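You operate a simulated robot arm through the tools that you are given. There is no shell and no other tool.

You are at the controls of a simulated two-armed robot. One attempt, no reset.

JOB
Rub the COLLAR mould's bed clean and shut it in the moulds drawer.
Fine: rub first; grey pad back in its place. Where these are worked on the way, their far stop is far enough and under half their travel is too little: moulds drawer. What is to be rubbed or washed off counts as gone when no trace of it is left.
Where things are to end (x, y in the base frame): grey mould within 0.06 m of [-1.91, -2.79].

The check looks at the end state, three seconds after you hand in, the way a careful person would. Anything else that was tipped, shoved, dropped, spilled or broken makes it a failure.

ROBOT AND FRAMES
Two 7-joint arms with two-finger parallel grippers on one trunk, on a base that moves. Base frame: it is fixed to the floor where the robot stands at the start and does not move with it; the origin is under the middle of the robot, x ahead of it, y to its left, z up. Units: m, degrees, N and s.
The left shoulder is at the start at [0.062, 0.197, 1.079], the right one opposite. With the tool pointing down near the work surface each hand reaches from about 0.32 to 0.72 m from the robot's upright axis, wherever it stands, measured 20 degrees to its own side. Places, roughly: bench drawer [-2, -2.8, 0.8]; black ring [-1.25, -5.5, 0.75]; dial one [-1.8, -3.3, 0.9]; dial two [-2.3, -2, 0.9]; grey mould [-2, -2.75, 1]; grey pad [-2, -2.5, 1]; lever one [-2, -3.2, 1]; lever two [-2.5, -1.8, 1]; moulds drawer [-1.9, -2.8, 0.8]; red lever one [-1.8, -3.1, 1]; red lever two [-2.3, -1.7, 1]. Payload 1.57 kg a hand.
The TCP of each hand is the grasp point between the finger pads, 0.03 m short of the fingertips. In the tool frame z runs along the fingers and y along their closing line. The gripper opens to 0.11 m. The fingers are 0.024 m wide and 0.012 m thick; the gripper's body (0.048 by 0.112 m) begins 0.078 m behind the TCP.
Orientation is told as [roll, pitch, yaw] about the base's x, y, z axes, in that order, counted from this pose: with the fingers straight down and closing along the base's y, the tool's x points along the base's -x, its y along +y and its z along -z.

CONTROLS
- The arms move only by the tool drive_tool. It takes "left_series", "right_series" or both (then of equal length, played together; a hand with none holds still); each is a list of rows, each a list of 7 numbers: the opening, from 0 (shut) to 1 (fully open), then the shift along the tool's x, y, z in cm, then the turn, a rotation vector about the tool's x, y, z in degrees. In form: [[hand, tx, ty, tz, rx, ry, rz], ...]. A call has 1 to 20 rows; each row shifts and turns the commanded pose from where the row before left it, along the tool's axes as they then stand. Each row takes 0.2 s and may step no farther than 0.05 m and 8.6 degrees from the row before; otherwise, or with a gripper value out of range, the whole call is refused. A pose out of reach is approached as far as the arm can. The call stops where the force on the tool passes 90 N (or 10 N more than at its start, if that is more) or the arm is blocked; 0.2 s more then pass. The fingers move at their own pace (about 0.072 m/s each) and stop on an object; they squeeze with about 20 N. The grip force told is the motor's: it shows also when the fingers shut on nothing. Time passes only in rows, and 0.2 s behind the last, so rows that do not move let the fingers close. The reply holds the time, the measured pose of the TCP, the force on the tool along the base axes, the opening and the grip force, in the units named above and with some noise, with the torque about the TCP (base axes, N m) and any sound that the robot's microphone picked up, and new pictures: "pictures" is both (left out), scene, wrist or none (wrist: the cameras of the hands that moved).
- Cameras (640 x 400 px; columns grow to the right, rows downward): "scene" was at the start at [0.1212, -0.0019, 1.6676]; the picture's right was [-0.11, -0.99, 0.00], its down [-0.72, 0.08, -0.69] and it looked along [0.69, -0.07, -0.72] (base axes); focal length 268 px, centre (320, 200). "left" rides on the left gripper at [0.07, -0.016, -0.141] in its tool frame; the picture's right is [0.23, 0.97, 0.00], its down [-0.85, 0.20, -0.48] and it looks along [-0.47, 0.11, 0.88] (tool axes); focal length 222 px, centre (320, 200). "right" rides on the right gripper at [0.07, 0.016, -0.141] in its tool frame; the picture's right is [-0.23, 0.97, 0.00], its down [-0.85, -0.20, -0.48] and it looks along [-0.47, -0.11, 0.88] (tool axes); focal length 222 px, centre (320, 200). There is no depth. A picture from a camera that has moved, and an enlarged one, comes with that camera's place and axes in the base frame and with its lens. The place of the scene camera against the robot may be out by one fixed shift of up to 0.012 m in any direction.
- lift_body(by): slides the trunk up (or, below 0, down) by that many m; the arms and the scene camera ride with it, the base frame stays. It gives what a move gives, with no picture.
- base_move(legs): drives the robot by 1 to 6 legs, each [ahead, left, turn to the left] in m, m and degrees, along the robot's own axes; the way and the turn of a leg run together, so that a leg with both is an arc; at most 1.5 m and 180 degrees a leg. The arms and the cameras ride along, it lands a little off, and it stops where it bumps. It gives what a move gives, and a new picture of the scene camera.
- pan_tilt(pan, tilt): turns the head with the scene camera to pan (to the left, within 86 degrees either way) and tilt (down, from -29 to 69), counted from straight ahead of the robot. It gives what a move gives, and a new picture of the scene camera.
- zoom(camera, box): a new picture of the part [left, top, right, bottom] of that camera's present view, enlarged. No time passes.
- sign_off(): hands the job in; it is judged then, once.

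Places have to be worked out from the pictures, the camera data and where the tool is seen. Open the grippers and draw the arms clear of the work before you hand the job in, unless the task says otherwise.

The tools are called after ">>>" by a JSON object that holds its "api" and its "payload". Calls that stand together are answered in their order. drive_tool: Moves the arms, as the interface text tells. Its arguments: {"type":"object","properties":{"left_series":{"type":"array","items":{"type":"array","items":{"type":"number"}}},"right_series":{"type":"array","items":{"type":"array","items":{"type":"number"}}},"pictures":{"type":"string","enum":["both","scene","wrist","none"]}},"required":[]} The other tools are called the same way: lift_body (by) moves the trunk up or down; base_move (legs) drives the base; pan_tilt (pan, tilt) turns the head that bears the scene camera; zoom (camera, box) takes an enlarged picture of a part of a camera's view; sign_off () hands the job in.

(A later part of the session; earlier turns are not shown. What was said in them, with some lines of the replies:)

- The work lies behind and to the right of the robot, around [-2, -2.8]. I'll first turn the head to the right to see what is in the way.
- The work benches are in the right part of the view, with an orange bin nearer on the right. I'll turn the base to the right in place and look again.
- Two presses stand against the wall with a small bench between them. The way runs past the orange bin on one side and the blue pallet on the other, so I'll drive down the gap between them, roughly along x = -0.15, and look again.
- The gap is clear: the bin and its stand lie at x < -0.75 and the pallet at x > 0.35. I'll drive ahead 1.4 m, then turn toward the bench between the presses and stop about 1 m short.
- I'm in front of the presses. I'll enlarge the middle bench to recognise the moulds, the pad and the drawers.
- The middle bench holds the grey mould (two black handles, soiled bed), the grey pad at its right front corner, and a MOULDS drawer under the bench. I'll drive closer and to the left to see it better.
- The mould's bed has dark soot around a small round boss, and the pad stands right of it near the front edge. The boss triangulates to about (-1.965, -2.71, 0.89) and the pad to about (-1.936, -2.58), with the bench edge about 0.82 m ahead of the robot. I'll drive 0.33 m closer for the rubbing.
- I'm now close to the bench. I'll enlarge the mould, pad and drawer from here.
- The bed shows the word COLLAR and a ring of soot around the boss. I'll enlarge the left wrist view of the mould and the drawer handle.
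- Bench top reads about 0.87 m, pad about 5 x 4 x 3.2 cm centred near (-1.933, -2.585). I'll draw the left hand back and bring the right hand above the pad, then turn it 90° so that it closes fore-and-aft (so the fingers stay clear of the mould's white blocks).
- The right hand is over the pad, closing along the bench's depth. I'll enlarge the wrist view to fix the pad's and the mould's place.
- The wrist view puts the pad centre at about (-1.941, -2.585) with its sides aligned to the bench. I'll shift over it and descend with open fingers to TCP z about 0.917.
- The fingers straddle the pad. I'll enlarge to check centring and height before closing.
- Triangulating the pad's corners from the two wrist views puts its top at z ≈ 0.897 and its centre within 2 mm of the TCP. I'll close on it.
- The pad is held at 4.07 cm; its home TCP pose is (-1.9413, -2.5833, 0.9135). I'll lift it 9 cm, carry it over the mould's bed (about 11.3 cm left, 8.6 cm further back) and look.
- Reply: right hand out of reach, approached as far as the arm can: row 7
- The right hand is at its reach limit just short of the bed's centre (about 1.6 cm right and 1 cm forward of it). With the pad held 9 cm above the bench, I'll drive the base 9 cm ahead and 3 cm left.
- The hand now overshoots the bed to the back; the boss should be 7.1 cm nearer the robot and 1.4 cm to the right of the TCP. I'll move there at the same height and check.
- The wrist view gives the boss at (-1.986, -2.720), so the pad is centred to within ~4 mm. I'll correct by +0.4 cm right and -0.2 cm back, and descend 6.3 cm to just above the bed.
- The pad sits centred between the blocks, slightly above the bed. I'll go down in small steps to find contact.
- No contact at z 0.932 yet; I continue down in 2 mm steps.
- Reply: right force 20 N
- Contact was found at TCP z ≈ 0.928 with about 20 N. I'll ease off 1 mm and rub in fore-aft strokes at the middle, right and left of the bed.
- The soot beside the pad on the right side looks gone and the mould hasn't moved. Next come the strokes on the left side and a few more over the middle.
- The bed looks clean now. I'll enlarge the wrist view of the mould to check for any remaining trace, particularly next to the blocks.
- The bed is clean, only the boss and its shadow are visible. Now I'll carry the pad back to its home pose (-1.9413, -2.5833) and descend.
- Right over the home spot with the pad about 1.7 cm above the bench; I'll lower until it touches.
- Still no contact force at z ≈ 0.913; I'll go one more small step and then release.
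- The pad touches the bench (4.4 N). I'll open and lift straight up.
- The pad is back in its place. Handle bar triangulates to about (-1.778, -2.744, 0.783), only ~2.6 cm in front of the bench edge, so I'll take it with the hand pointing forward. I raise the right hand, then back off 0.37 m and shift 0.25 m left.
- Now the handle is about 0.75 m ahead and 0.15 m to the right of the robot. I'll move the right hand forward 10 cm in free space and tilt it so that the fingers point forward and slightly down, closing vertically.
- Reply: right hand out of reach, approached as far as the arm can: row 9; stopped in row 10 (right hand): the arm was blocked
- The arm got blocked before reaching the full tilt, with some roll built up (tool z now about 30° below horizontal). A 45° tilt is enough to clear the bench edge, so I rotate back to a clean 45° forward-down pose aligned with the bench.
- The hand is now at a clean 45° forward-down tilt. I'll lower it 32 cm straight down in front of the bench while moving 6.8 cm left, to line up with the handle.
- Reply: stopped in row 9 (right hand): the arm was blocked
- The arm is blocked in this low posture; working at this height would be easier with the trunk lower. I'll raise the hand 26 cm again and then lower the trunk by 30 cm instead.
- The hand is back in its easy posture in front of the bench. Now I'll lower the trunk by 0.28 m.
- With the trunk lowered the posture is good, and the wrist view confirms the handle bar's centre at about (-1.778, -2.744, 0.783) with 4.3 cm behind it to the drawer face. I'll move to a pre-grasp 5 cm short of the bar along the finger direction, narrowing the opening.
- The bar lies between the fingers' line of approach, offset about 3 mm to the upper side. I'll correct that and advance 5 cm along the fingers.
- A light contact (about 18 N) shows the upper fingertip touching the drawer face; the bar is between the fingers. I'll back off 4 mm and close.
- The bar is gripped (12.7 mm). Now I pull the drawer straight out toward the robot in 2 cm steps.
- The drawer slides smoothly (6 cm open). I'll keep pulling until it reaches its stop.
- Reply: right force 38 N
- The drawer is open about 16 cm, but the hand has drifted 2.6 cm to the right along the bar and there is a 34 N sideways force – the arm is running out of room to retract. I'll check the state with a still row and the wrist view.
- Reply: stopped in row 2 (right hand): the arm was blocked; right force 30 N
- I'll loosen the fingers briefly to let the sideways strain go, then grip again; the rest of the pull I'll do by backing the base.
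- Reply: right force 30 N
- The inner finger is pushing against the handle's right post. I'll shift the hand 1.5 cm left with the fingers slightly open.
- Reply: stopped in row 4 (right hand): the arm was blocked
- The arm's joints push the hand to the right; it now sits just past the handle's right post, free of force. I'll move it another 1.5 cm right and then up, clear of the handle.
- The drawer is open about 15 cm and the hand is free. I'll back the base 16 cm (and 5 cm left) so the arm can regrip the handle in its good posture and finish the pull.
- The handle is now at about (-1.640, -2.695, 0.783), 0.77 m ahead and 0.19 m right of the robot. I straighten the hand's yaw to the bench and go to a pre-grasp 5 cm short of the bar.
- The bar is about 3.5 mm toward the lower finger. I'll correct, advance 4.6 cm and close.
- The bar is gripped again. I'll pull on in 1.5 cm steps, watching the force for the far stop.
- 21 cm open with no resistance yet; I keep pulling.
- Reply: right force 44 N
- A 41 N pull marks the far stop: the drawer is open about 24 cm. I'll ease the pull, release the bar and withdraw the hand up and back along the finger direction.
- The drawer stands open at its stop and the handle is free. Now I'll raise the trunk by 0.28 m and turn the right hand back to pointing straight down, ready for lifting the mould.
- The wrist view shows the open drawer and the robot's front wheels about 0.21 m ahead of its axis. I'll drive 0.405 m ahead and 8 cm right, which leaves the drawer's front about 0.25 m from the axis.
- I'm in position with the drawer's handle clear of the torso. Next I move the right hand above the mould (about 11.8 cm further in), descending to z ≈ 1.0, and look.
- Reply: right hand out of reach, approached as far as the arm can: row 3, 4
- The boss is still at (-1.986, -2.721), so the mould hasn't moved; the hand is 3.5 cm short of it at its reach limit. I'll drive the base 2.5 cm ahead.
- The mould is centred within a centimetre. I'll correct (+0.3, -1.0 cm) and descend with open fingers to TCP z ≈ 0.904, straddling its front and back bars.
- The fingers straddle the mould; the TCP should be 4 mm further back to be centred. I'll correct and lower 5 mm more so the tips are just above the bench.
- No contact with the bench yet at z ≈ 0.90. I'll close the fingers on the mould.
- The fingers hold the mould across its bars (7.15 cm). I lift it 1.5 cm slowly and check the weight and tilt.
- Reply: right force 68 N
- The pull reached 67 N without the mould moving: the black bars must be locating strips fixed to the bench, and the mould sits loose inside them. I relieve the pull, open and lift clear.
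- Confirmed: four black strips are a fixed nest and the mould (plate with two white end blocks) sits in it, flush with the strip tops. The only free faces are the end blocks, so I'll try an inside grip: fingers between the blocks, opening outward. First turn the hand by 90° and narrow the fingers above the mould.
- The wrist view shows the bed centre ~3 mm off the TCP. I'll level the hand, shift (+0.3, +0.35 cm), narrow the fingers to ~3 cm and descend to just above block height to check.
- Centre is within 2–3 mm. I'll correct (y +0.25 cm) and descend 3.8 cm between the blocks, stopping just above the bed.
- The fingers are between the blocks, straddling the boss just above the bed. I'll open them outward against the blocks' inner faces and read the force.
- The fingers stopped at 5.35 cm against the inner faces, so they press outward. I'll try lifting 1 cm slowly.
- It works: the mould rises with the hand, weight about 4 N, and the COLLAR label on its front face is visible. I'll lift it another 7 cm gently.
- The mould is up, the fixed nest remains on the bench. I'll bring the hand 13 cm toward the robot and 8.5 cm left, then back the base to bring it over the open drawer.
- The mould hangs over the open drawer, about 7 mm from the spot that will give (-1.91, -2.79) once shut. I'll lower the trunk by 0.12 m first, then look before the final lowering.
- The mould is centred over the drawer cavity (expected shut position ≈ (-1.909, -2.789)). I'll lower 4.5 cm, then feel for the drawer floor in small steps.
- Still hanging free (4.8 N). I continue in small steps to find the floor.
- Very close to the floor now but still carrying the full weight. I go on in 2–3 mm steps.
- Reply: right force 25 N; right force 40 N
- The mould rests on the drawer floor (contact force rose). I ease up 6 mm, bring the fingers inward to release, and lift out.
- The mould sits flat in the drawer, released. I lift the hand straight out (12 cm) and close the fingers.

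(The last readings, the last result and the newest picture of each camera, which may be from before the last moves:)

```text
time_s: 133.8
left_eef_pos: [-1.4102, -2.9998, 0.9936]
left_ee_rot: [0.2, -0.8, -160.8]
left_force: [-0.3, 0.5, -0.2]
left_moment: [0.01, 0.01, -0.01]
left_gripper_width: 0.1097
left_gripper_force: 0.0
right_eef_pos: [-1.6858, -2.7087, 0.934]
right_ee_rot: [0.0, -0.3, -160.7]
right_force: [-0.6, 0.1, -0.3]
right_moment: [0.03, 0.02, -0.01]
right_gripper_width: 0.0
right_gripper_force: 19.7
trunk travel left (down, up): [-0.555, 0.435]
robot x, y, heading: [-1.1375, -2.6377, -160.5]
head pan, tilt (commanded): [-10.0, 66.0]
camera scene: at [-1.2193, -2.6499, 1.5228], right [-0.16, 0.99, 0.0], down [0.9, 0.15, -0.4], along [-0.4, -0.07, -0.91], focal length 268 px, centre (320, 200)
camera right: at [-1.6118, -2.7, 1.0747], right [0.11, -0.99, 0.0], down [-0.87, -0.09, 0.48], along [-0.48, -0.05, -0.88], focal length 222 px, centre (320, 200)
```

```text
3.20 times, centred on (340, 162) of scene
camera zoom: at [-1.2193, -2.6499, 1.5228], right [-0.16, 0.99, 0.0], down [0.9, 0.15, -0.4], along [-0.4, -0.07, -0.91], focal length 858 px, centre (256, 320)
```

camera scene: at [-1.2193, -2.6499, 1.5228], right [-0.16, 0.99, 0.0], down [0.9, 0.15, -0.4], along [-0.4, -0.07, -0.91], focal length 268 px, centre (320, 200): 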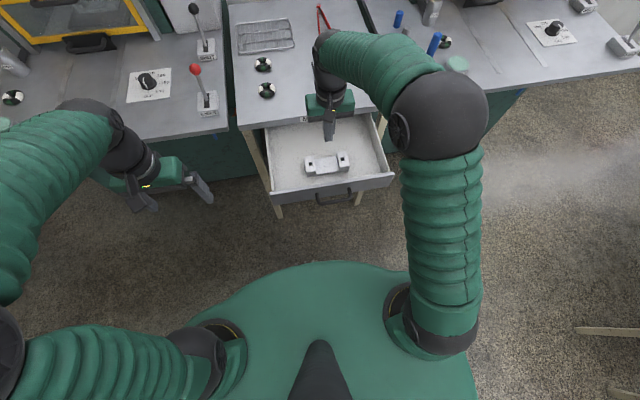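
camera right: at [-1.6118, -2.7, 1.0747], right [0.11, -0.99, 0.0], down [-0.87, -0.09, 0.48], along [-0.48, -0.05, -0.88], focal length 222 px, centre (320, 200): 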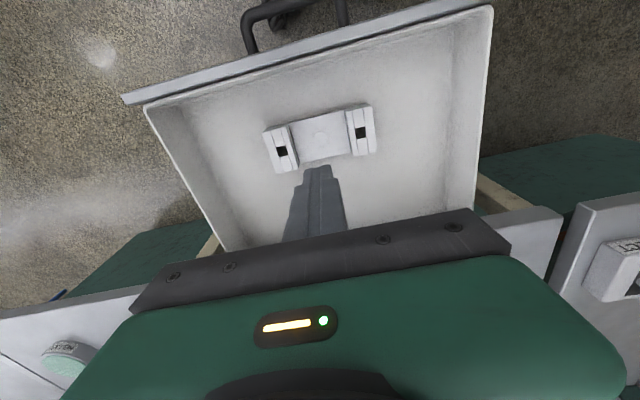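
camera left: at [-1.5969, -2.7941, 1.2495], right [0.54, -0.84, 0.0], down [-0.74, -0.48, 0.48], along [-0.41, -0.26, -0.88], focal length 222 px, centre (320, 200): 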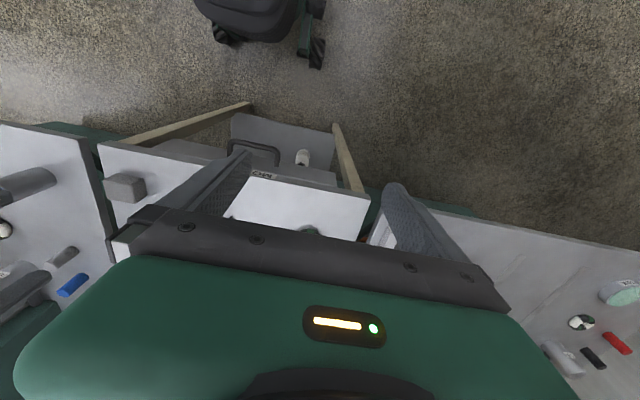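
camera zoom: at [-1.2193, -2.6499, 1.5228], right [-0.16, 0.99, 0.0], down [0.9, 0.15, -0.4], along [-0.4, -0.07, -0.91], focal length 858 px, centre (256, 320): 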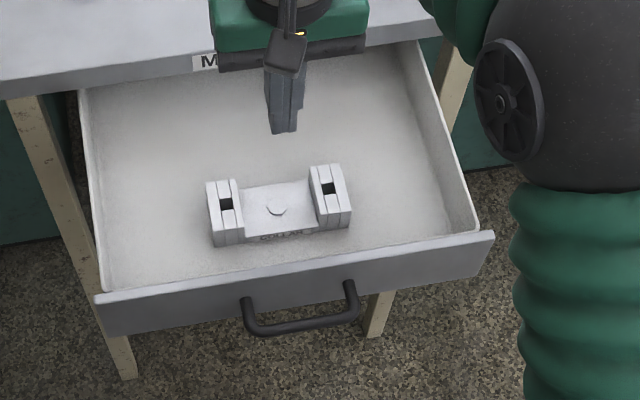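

The mould lies flat in the drawer. To shut it I'll push on the handle bar with the closed fingers from the front: first back the base 4 cm, then bring the hand over the front and down in front of the bar.

>>> {"api": "base_move", "payload": {"legs": [[-0.04, 0, 0]]}}

>>> {"api": "drive_tool", "payload": {"right_series": [[0, 3, 0, 0, 0, 0, 0], [0, 3, 0, 0, 0, 0, 0], [0, 3, 0, 0, 0, 0, 0], [0, 3, 0, 0, 0, 0, 0], [0, 3, 0, 0, 0, 0, 0], [0, 0, 0, 0, 0, 0, 0]]}}

>>> {"api": "zoom", "payload": {"camera": "right", "box": [140, 0, 500, 225]}}

>>> {"api": "zoom", "payload": {"camera": "scene", "box": [240, 100, 440, 225]}}

```text
time_s: 134.6
left_eef_pos: [-1.3758, -2.9876, 0.9922]
left_ee_rot: [0.1, -0.7, -160.8]
left_force: [-0.2, 0.0, -0.5]
left_moment: [-0.02, 0.0, -0.02]
left_gripper_width: 0.11
left_gripper_force: 0.1
right_eef_pos: [-1.6489, -2.6961, 0.9327]
right_ee_rot: [0.0, -0.2, -160.7]
right_force: [0.0, -0.1, 0.6]
right_moment: [0.01, 0.02, 0.03]
right_gripper_width: 0.0001
right_gripper_force: 19.4
trunk travel left (down, up): [-0.555, 0.435]
robot x, y, heading: [-1.1, -2.6221, -160.6]
head pan, tilt (commanded): [-10.0, 66.0]
camera scene: at [-1.1866, -2.6386, 1.5224], right [-0.16, 0.99, 0.0], down [0.9, 0.15, -0.4], along [-0.4, -0.06, -0.92], focal length 268 px, centre (320, 200)
```

scene: 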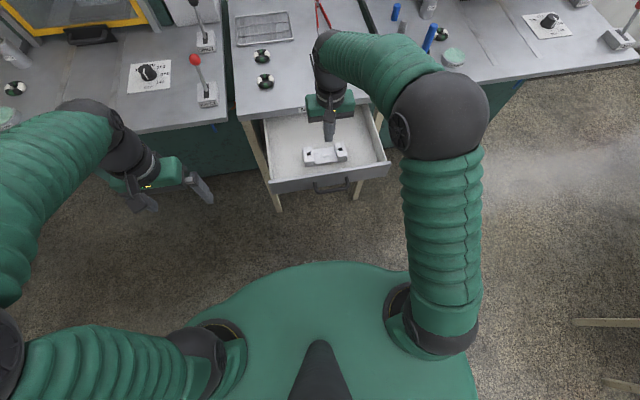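

```text
time_s: 136.0
left_eef_pos: [-1.371, -2.9851, 0.9941]
left_ee_rot: [0.2, -0.9, -160.7]
left_force: [-0.9, -1.4, 0.2]
left_moment: [0.02, -0.02, 0.01]
left_gripper_width: 0.1101
left_gripper_force: 0.0
right_eef_pos: [-1.5046, -2.6447, 0.9344]
right_ee_rot: [-0.1, -0.4, -160.6]
right_force: [0.2, 0.4, -0.2]
right_moment: [-0.01, -0.01, -0.02]
right_gripper_width: 0.0
right_gripper_force: 19.8
trunk travel left (down, up): [-0.555, 0.435]
robot x, y, heading: [-1.0981, -2.6227, -160.6]
head pan, tilt (commanded): [-10.0, 66.0]
camera scene: at [-1.1811, -2.6364, 1.5229], right [-0.16, 0.99, 0.0], down [0.9, 0.15, -0.41], along [-0.4, -0.07, -0.91], focal length 268 px, centre (320, 200)
camera right: at [-1.4314, -2.6365, 1.0737], right [0.11, -0.99, 0.0], down [-0.87, -0.09, 0.48], along [-0.48, -0.05, -0.88], focal length 222 px, centre (320, 200)
```

scene: 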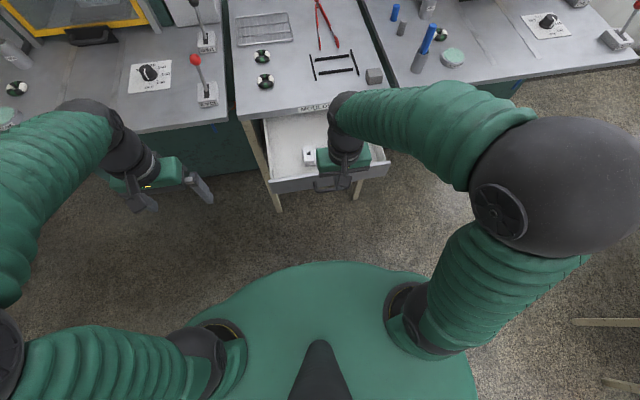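
right: 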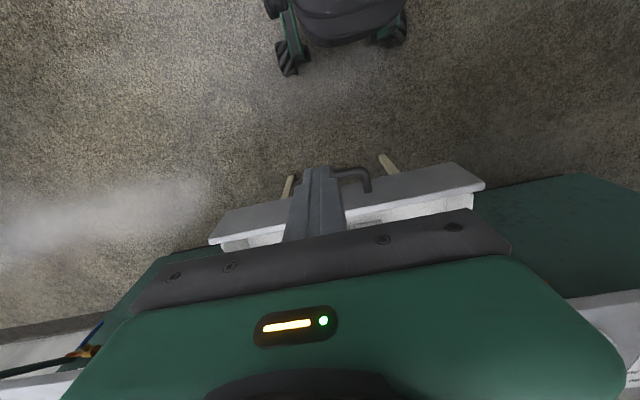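

```text
1.78 times, centred on (320, 112) of right
camera zoom: at [-1.4314, -2.6365, 1.0737], right [0.11, -0.99, 0.0], down [-0.87, -0.09, 0.48], along [-0.48, -0.05, -0.88], focal length 395 px, centre (320, 356)
```

zoom: 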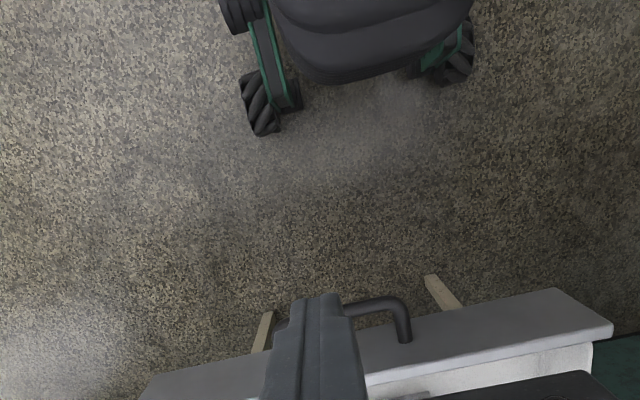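

```text
3.20 times, centred on (340, 162) of scene
camera zoom: at [-1.1811, -2.6364, 1.5229], right [-0.16, 0.99, 0.0], down [0.9, 0.15, -0.41], along [-0.4, -0.07, -0.91], focal length 858 px, centre (256, 320)
```

zoom: 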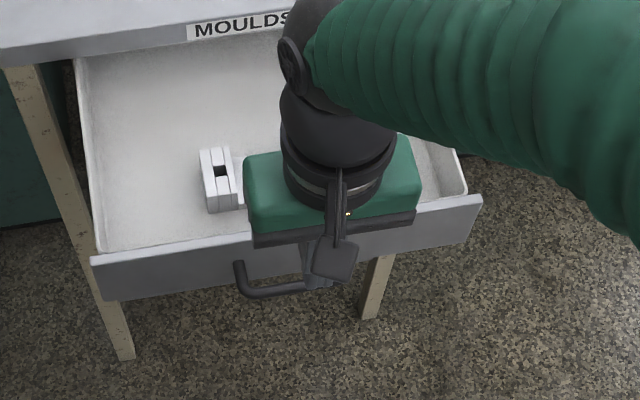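

The hand is 4.8 cm in front of the bar, aligned with its middle. I'll lower 13 cm so the closed fingers stand in front of the bar.

>>> {"api": "drive_tool", "payload": {"right_series": [[0, 0, 0, 3, 0, 0, 0], [0, 0, 0, 3, 0, 0, 0], [0, 0, 0, 3, 0, 0, 0], [0, 0, 0, 3, 0, 0, 0], [0, 0, 0, 1.4, 0, 0, 0], [0, 0, 0, 0, 0, 0, 0]]}}

>>> {"api": "zoom", "payload": {"camera": "right", "box": [180, 60, 460, 235]}}

>>> {"api": "zoom", "payload": {"camera": "scene", "box": [240, 100, 440, 225]}}

```text
time_s: 137.4
left_eef_pos: [-1.3693, -2.9854, 0.9953]
left_ee_rot: [0.3, -1.0, -160.8]
left_force: [0.3, -0.3, 0.2]
left_moment: [0.0, 0.01, 0.03]
left_gripper_width: 0.1101
left_gripper_force: 0.1
right_eef_pos: [-1.5041, -2.6459, 0.7997]
right_ee_rot: [0.1, -0.4, -160.7]
right_force: [-0.4, 0.2, 0.3]
right_moment: [-0.03, -0.02, -0.04]
right_gripper_width: 0.0004
right_gripper_force: 19.7
trunk travel left (down, up): [-0.555, 0.435]
robot x, y, heading: [-1.0968, -2.6198, -160.5]
head pan, tilt (commanded): [-10.0, 66.0]
camera scene: at [-1.1805, -2.6363, 1.5229], right [-0.16, 0.99, 0.0], down [0.9, 0.15, -0.41], along [-0.4, -0.07, -0.91], focal length 268 px, centre (320, 200)
camera right: at [-1.4315, -2.6369, 0.9403], right [0.11, -0.99, 0.0], down [-0.87, -0.09, 0.48], along [-0.48, -0.05, -0.87], focal length 222 px, centre (320, 200)
```

scene: 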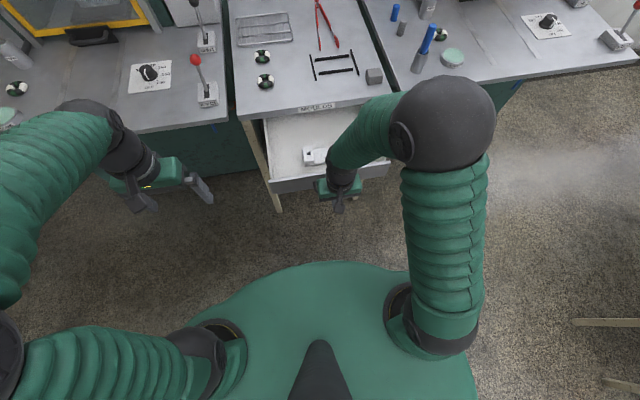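
right: 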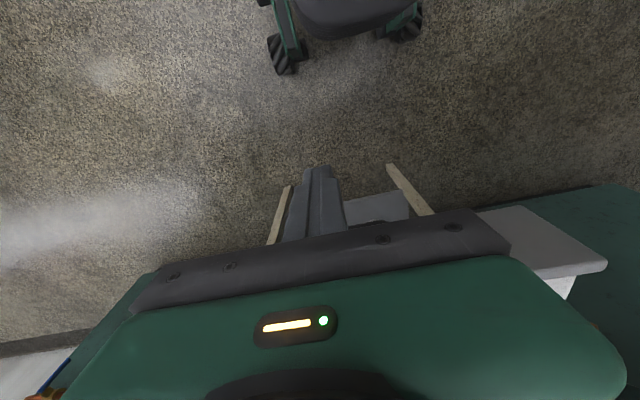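

```text
2.29 times, centred on (320, 148) of right
camera zoom: at [-1.4315, -2.6369, 0.9403], right [0.11, -0.99, 0.0], down [-0.87, -0.09, 0.48], along [-0.48, -0.05, -0.87], focal length 508 px, centre (320, 320)
```

zoom: 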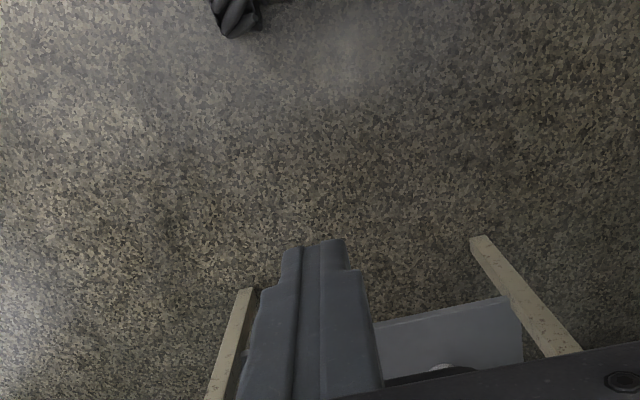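

```text
3.20 times, centred on (340, 162) of scene
camera zoom: at [-1.1805, -2.6363, 1.5229], right [-0.16, 0.99, 0.0], down [0.9, 0.15, -0.41], along [-0.4, -0.07, -0.91], focal length 858 px, centre (256, 320)
```

zoom: 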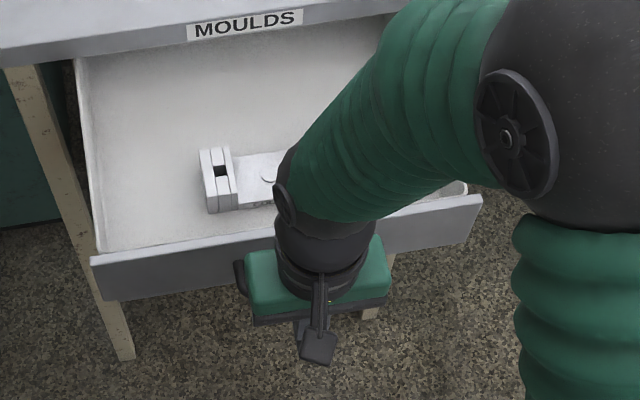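

The fingers stand in front of the bar. I'll push forward in 1.5 cm steps.

>>> {"api": "drive_tool", "payload": {"right_series": [[0, -1.0, 0, 0, 0, 0, 0], [0, -1.0, 0, 0, 0, 0, 0], [0, -0.8, 0, 0, 0, 0, 0], [0, -1.0, 0, 0, 0, 0, 0], [0, -1.5, 0, 0, 0, 0, 0], [0, -1.5, 0, 0, 0, 0, 0], [0, -1.5, 0, 0, 0, 0, 0], [0, 0, 0, 0, 0, 0, 0]]}}

>>> {"api": "zoom", "payload": {"camera": "scene", "box": [240, 100, 440, 225]}}

```text
time_s: 139.2
left_eef_pos: [-1.3693, -2.9857, 0.9936]
left_ee_rot: [0.2, -0.9, -160.8]
left_force: [-0.4, -0.6, 0.0]
left_moment: [-0.07, -0.04, -0.01]
left_gripper_width: 0.1099
left_gripper_force: 0.1
right_eef_pos: [-1.5823, -2.6728, 0.8014]
right_ee_rot: [0.0, -0.4, -160.7]
right_force: [-0.9, 0.2, -0.1]
right_moment: [0.01, -0.04, 0.03]
right_gripper_width: 0.0001
right_gripper_force: 20.2
trunk travel left (down, up): [-0.555, 0.435]
robot x, y, heading: [-1.0997, -2.6208, -160.6]
head pan, tilt (commanded): [-10.0, 66.0]
camera scene: at [-1.1808, -2.6365, 1.5229], right [-0.16, 0.99, 0.0], down [0.9, 0.15, -0.41], along [-0.4, -0.07, -0.91], focal length 268 px, centre (320, 200)
camera right: at [-1.5099, -2.6636, 0.9412], right [0.11, -0.99, 0.0], down [-0.87, -0.09, 0.48], along [-0.48, -0.05, -0.87], focal length 222 px, centre (320, 200)
```

scene: 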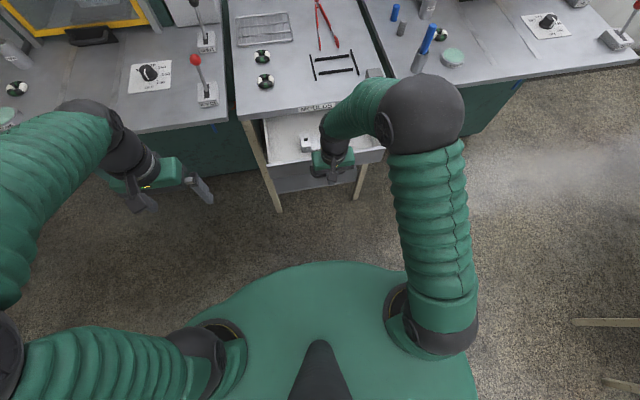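
right: 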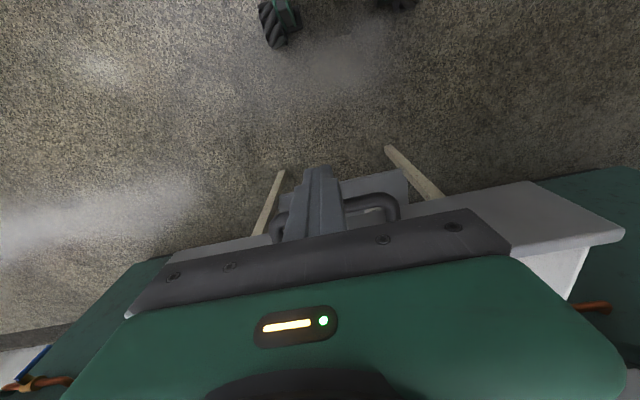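

```text
3.20 times, centred on (340, 162) of scene
camera zoom: at [-1.1808, -2.6365, 1.5229], right [-0.16, 0.99, 0.0], down [0.9, 0.15, -0.41], along [-0.4, -0.07, -0.91], focal length 858 px, centre (256, 320)
```

zoom: 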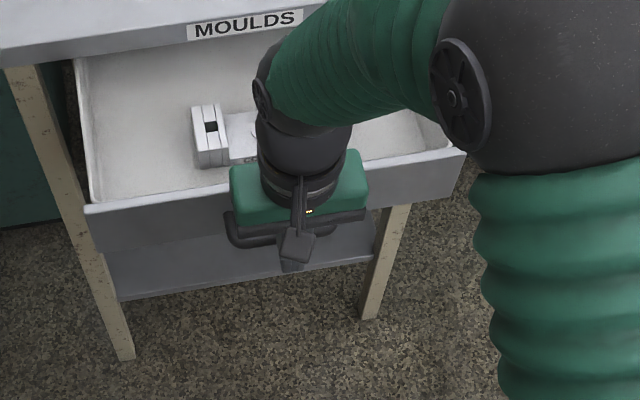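

The drawer follows the fingers smoothly with the mould in place. I keep pushing 15 cm more.

>>> {"api": "drive_tool", "payload": {"right_series": [[0, -1.5, 0, 0, 0, 0, 0], [0, -1.5, 0, 0, 0, 0, 0], [0, -1.5, 0, 0, 0, 0, 0], [0, -1.5, 0, 0, 0, 0, 0], [0, -1.5, 0, 0, 0, 0, 0], [0, -1.5, 0, 0, 0, 0, 0], [0, -1.5, 0, 0, 0, 0, 0], [0, -1.5, 0, 0, 0, 0, 0], [0, -1.5, 0, 0, 0, 0, 0], [0, -1.0, 0, 0, 0, 0, 0], [0, 0, 0, 0, 0, 0, 0]]}}

>>> {"api": "zoom", "payload": {"camera": "scene", "box": [240, 60, 440, 185]}}

```text
time_s: 141.6
left_eef_pos: [-1.371, -2.9858, 0.9944]
left_ee_rot: [0.2, -0.9, -160.8]
left_force: [-0.3, -0.2, 0.3]
left_moment: [0.02, 0.01, 0.02]
left_gripper_width: 0.11
left_gripper_force: 0.0
right_eef_pos: [-1.7202, -2.7219, 0.8008]
right_ee_rot: [0.0, -0.4, -160.5]
right_force: [0.3, -0.5, -0.2]
right_moment: [0.01, -0.02, 0.0]
right_gripper_width: 0.0
right_gripper_force: 19.7
trunk travel left (down, up): [-0.555, 0.435]
robot x, y, heading: [-1.0987, -2.6233, -160.7]
head pan, tilt (commanded): [-10.0, 66.0]
camera scene: at [-1.1815, -2.6367, 1.5229], right [-0.16, 0.99, 0.0], down [0.9, 0.15, -0.4], along [-0.4, -0.07, -0.91], focal length 268 px, centre (320, 200)
camera right: at [-1.6471, -2.7121, 0.9414], right [0.11, -0.99, 0.0], down [-0.87, -0.09, 0.48], along [-0.48, -0.05, -0.87], focal length 222 px, centre (320, 200)
```

scene: 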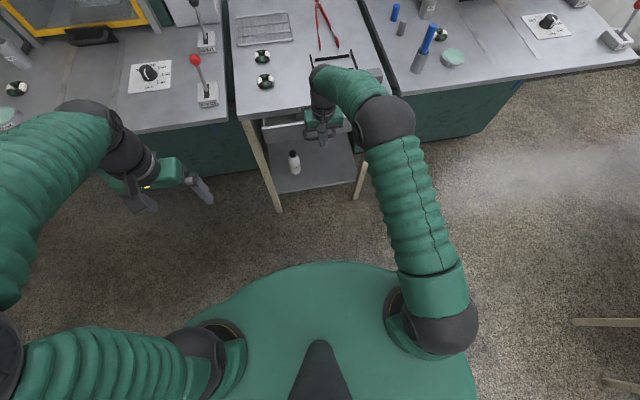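
right: 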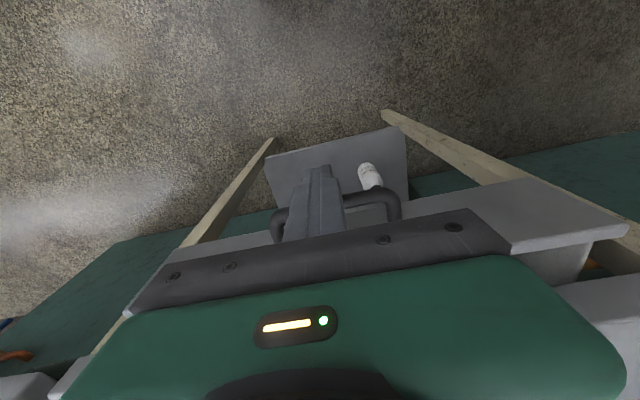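

```text
3.20 times, centred on (340, 122) of scene
camera zoom: at [-1.1815, -2.6367, 1.5229], right [-0.16, 0.99, 0.0], down [0.9, 0.15, -0.4], along [-0.4, -0.07, -0.91], focal length 858 px, centre (256, 448)
```

zoom: 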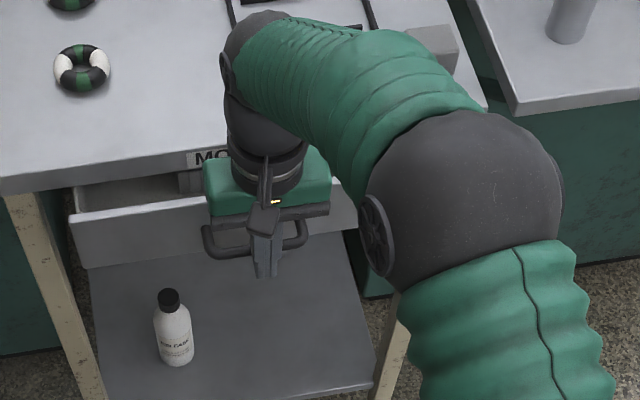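

About 4.4 cm remain. I continue in smaller steps until the drawer meets its stop.

>>> {"api": "drive_tool", "payload": {"right_series": [[0, -1.0, 0, 0, 0, 0, 0], [0, -1.0, 0, 0, 0, 0, 0], [0, -1.0, 0, 0, 0, 0, 0], [0, -0.6, 0, 0, 0, 0, 0], [0, 0, 0, 0, 0, 0, 0]], "pictures": "scene"}}

>>> {"api": "zoom", "payload": {"camera": "scene", "box": [240, 60, 440, 185]}}

```text
time_s: 142.8
left_eef_pos: [-1.3709, -2.9845, 0.9951]
left_ee_rot: [0.3, -1.1, -160.8]
left_force: [-0.3, -0.2, 0.2]
left_moment: [0.02, 0.01, -0.01]
left_gripper_width: 0.1098
left_gripper_force: 0.1
right_eef_pos: [-1.7547, -2.7337, 0.8005]
right_ee_rot: [0.0, -0.5, -160.6]
right_force: [0.2, -0.4, -0.2]
right_moment: [0.01, 0.03, -0.01]
right_gripper_width: 0.0
right_gripper_force: 19.9
trunk travel left (down, up): [-0.555, 0.435]
robot x, y, heading: [-1.1014, -2.6216, -160.7]
head pan, tilt (commanded): [-10.0, 66.0]
camera scene: at [-1.1817, -2.6367, 1.5229], right [-0.16, 0.99, 0.0], down [0.9, 0.15, -0.4], along [-0.4, -0.07, -0.91], focal length 268 px, centre (320, 200)
```

scene: 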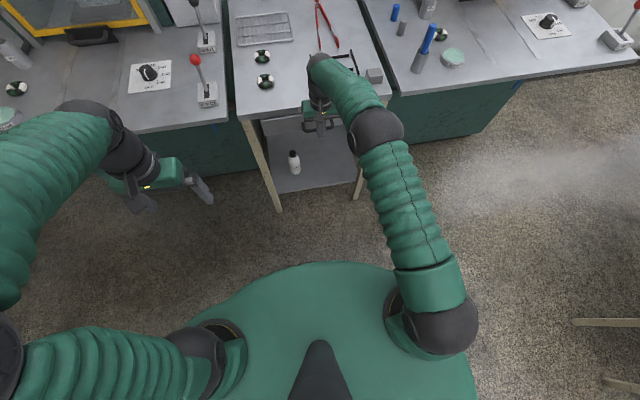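

```text
3.20 times, centred on (340, 122) of scene
camera zoom: at [-1.1817, -2.6367, 1.5229], right [-0.16, 0.99, 0.0], down [0.9, 0.15, -0.4], along [-0.4, -0.07, -0.91], focal length 858 px, centre (256, 448)
```

zoom: 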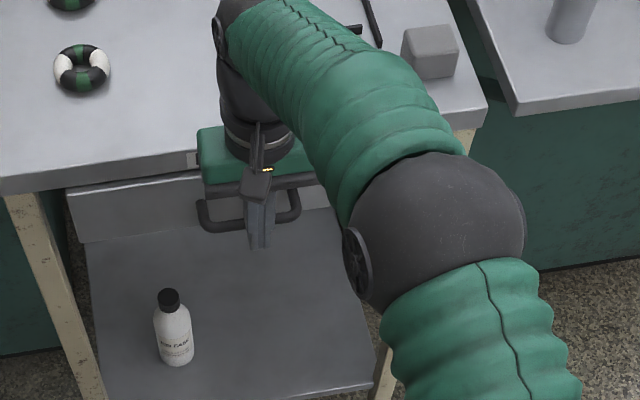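

Almost shut. I push the last centimetre in 4 mm steps, watching for the stop.

>>> {"api": "drive_tool", "payload": {"right_series": [[0, -0.4, 0, 0, 0, 0, 0], [0, -0.4, 0, 0, 0, 0, 0], [0, 0, 0, 0, 0, 0, 0]], "pictures": "none"}}

>>> {"api": "drive_tool", "payload": {"right_series": [[0, -0.4, 0, 0, 0, 0, 0], [0, 0, 0, 0, 0, 0, 0]], "pictures": "scene"}}

>>> {"api": "zoom", "payload": {"camera": "scene", "box": [240, 60, 440, 185]}}

```text
time_s: 143.6
left_eef_pos: [-1.3701, -2.986, 0.9944]
left_ee_rot: [0.1, -1.0, -160.8]
left_force: [0.1, 0.7, -0.2]
left_moment: [0.02, 0.0, -0.01]
left_gripper_width: 0.1101
left_gripper_force: 0.0
right_eef_pos: [-1.7613, -2.7357, 0.8005]
right_ee_rot: [0.0, -0.3, -160.6]
right_force: [5.5, 1.6, -1.9]
right_moment: [0.0, -0.09, 0.02]
right_gripper_width: 0.0
right_gripper_force: 19.9
trunk travel left (down, up): [-0.555, 0.435]
robot x, y, heading: [-1.1005, -2.622, -160.7]
head pan, tilt (commanded): [-10.0, 66.0]
```

```text
time_s: 144.2
left_eef_pos: [-1.3685, -2.9849, 0.9944]
left_ee_rot: [0.2, -1.1, -160.8]
left_force: [-0.1, -0.1, -0.5]
left_moment: [-0.01, 0.02, -0.01]
left_gripper_width: 0.1098
left_gripper_force: 0.1
right_eef_pos: [-1.7602, -2.7361, 0.8004]
right_ee_rot: [0.0, -0.1, -160.5]
right_force: [26.4, 9.2, -4.9]
right_moment: [0.27, -0.44, 0.07]
right_gripper_width: 0.0
right_gripper_force: 20.2
trunk travel left (down, up): [-0.555, 0.435]
robot x, y, heading: [-1.1019, -2.625, -160.5]
head pan, tilt (commanded): [-10.0, 66.0]
camera scene: at [-1.1767, -2.635, 1.5231], right [-0.16, 0.99, 0.0], down [0.9, 0.15, -0.41], along [-0.4, -0.07, -0.91], focal length 268 px, centre (320, 200)
```

scene: 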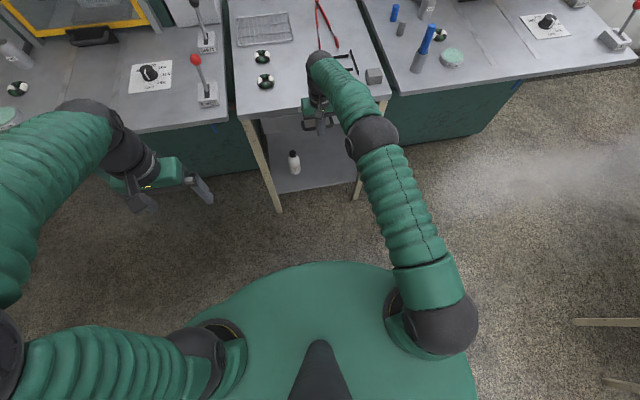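

```text
3.20 times, centred on (340, 122) of scene
camera zoom: at [-1.1767, -2.635, 1.5231], right [-0.16, 0.99, 0.0], down [0.9, 0.15, -0.41], along [-0.4, -0.07, -0.91], focal length 858 px, centre (256, 448)
```

zoom: 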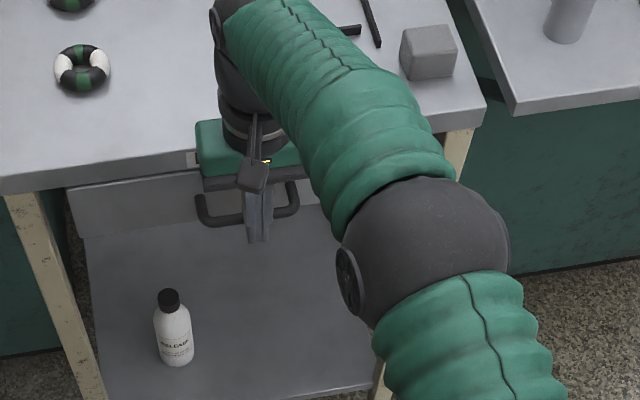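

The force rose to 28 N with no further travel – the drawer is shut. I'll draw the hand straight back 10 cm, then raise it and check.

>>> {"api": "drive_tool", "payload": {"right_series": [[0, 0.6, 0, 0, 0, 0, 0], [0, 1.5, 0, 0, 0, 0, 0], [0, 2.5, 0, 0, 0, 0, 0], [0, 3, 0, 0, 0, 0, 0], [0, 3, 0, 0, 0, 0, 0], [0, 3, 0, 0, 0, 0, 0], [0, 3, 0, 0, 0, 0, 0], [0.5, 2, 0, -2, 0, 0, 0], [0.5, 0, 0, -3, 0, 0, 0], [0.5, 0, 0, 0, 0, 0, 0]]}}

>>> {"api": "zoom", "payload": {"camera": "scene", "box": [220, 0, 420, 125]}}

```text
time_s: 146.4
left_eef_pos: [-1.3714, -2.9861, 0.9939]
left_ee_rot: [0.1, -0.9, -160.8]
left_force: [-0.2, 0.6, 1.1]
left_moment: [0.0, -0.03, 0.01]
left_gripper_width: 0.1102
left_gripper_force: 0.1
right_eef_pos: [-1.5884, -2.676, 0.8503]
right_ee_rot: [0.0, -0.4, -160.6]
right_force: [0.4, 0.1, 0.7]
right_moment: [-0.04, -0.02, -0.01]
right_gripper_width: 0.0549
right_gripper_force: 0.1
trunk travel left (down, up): [-0.555, 0.435]
robot x, y, heading: [-1.1008, -2.6257, -160.6]
head pan, tilt (commanded): [-10.0, 66.0]
camera scene: at [-1.1816, -2.6367, 1.5228], right [-0.16, 0.99, 0.0], down [0.9, 0.15, -0.4], along [-0.4, -0.07, -0.91], focal length 268 px, centre (320, 200)
camera right: at [-1.5161, -2.667, 0.9907], right [0.11, -0.99, 0.0], down [-0.87, -0.09, 0.48], along [-0.48, -0.05, -0.88], focal length 222 px, centre (320, 200)
```

scene: 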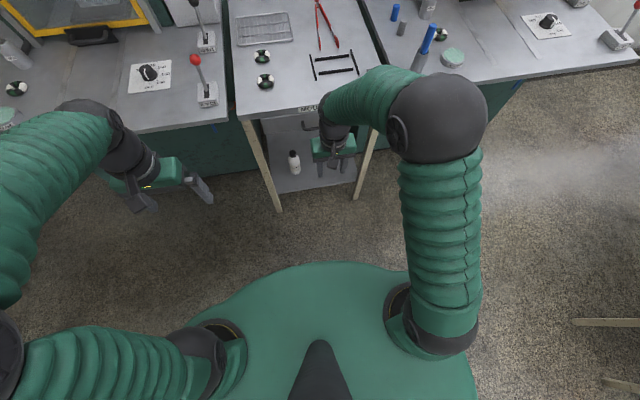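
right: 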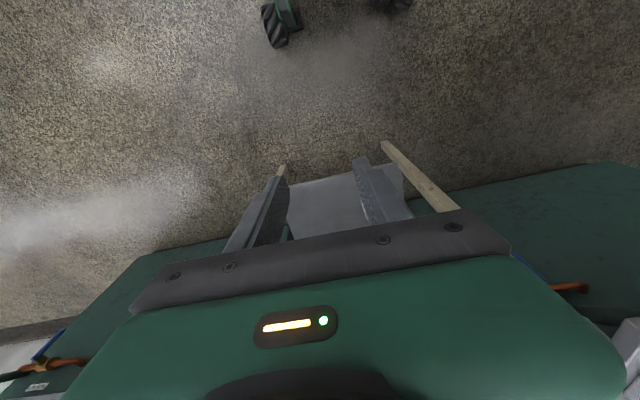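

```text
3.20 times, centred on (320, 62) of scene
camera zoom: at [-1.1816, -2.6367, 1.5228], right [-0.16, 0.99, 0.0], down [0.9, 0.15, -0.4], along [-0.4, -0.07, -0.91], focal length 858 px, centre (320, 640)
```

zoom: 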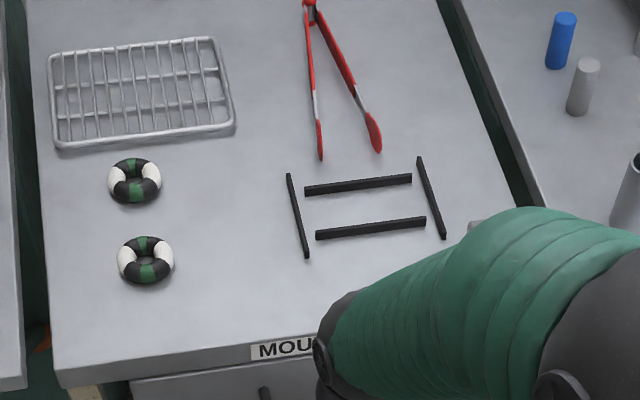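

The drawer stays shut, and the tongs and rings are where they were. I'll open the gripper fully and back the robot 0.35 m away for a final look.

>>> {"api": "drive_tool", "payload": {"right_series": [[1, 0, 0, -2, 0, 0, 0], [1, 0, 0, -3, 0, 0, 0], [1, 0, 0, -3, 0, 0, 0], [1, 0, 0, 0, 0, 0, 0]], "pictures": "none"}}

>>> {"api": "base_move", "payload": {"legs": [[-0.35, 0, 0]]}}

>>> {"api": "pan_tilt", "payload": {"pan": -8, "tilt": 42}}

>>> {"api": "zoom", "payload": {"camera": "scene", "box": [230, 120, 430, 245]}}

```text
time_s: 147.4
left_eef_pos: [-1.3712, -2.9855, 0.9939]
left_ee_rot: [0.3, -0.8, -160.8]
left_force: [0.7, 0.8, 0.7]
left_moment: [0.01, 0.0, 0.0]
left_gripper_width: 0.1098
left_gripper_force: 0.0
right_eef_pos: [-1.5899, -2.6739, 0.9297]
right_ee_rot: [0.1, -0.3, -160.6]
right_force: [0.0, -0.5, 0.3]
right_moment: [-0.03, -0.01, -0.01]
right_gripper_width: 0.1102
right_gripper_force: 0.2
trunk travel left (down, up): [-0.555, 0.435]
robot x, y, heading: [-1.1, -2.6212, -160.5]
head pan, tilt (commanded): [-10.0, 66.0]
```

```text
time_s: 149.7
left_eef_pos: [-1.0419, -2.8708, 0.9941]
left_ee_rot: [0.3, -1.0, -160.7]
left_force: [-0.5, -0.5, 0.2]
left_moment: [-0.02, 0.02, -0.01]
left_gripper_width: 0.1099
left_gripper_force: 0.0
right_eef_pos: [-1.2606, -2.559, 0.9298]
right_ee_rot: [0.1, -0.4, -160.6]
right_force: [-1.0, 0.6, -0.3]
right_moment: [0.03, 0.0, 0.04]
right_gripper_width: 0.1103
right_gripper_force: 0.1
trunk travel left (down, up): [-0.555, 0.435]
robot x, y, heading: [-0.7726, -2.5046, -160.7]
head pan, tilt (commanded): [-10.0, 66.0]
camera scene: at [-0.853, -2.5208, 1.5228], right [-0.16, 0.99, 0.0], down [0.9, 0.15, -0.4], along [-0.4, -0.07, -0.91], focal length 268 px, centre (320, 200)
```

scene: 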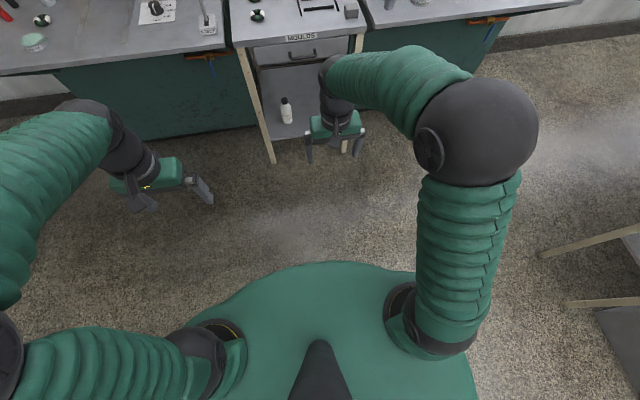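

```text
time_s: 150.6
left_eef_pos: [-1.0405, -2.8684, 0.9957]
left_ee_rot: [0.2, -1.1, -160.8]
left_force: [-0.4, 1.3, -0.6]
left_moment: [0.04, 0.0, -0.03]
left_gripper_width: 0.1102
left_gripper_force: 0.0
right_eef_pos: [-1.2584, -2.5581, 0.9301]
right_ee_rot: [0.0, -0.5, -160.6]
right_force: [0.3, -0.2, 0.1]
right_moment: [0.01, -0.01, -0.03]
right_gripper_width: 0.11
right_gripper_force: 0.0
trunk travel left (down, up): [-0.555, 0.435]
robot x, y, heading: [-0.7734, -2.5031, -160.7]
head pan, tilt (commanded): [-8.0, 42.0]
camera scene: at [-0.8757, -2.5273, 1.5532], right [-0.2, 0.98, 0.0], down [0.66, 0.13, -0.74], along [-0.73, -0.15, -0.67], focal length 268 px, centre (320, 200)
```

scene: 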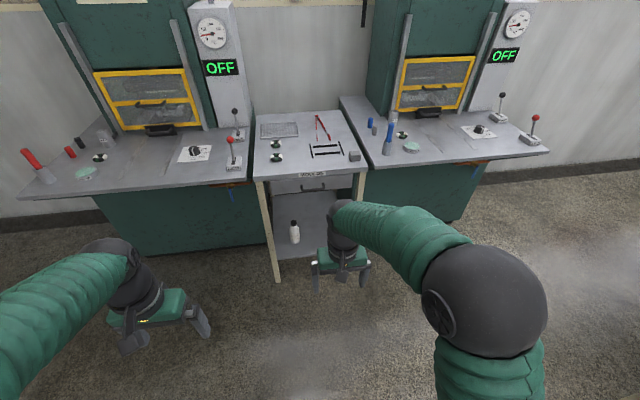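

```text
3.20 times, centred on (330, 182) of scene
camera zoom: at [-0.8757, -2.5273, 1.5532], right [-0.2, 0.98, 0.0], down [0.66, 0.13, -0.74], along [-0.73, -0.15, -0.67], focal length 858 px, centre (288, 256)
```

zoom: 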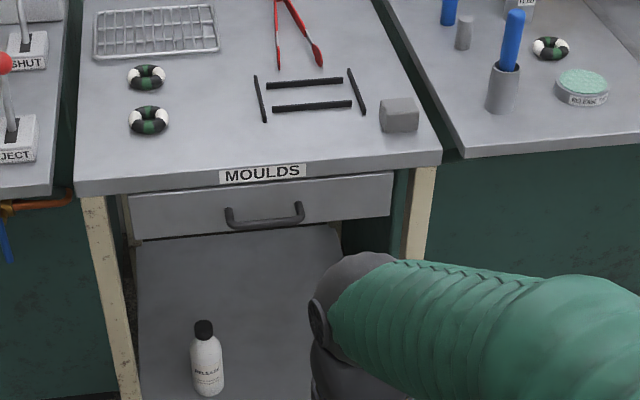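

Everything checks out. The moulds drawer is shut, with its handle back at its closed position to within about 3 mm. The COLLAR mould is inside at roughly (-1.91, -2.79), its bed rubbed clean. The pad is back in its place, and the tongs, rings and other items are unmoved. Both grippers are open and clear of the bench, so I hand the job in.

>>> {"api": "sign_off", "payload": {}}

```text
The job is handed in.
```

I rubbed the COLLAR mould's bed clean and shut the mould in the moulds drawer. I then handed the job in; I have not been told the result of the check.

- **Mould:** the enlarged pictures after rubbing showed no soot left on the bed. From where I set it down and how far the drawer travelled, I estimate it ended at about (-1.91, -2.79). I could not measure it directly once the drawer was shut.
- **Drawer:** I pulled it out to its far stop at about 24 cm. I then pushed it shut until it met the stop, and the handle read within about 3 mm of where it started.
- **Pad:** I set it back down on the spot I took it from.
- **Other items:** the tongs measured within about 4 mm of where they were, and nothing else on the bench looked disturbed in the last picture.

My first try at lifting the mould gripped the black strips around it, which are fixed to the bench. That put about 67 N of upward pull on them; they did not move, and I released them. I then lifted the mould from inside, with the fingers pressing outward against its end blocks.

Both grippers are open and the arms are clear of the bench.
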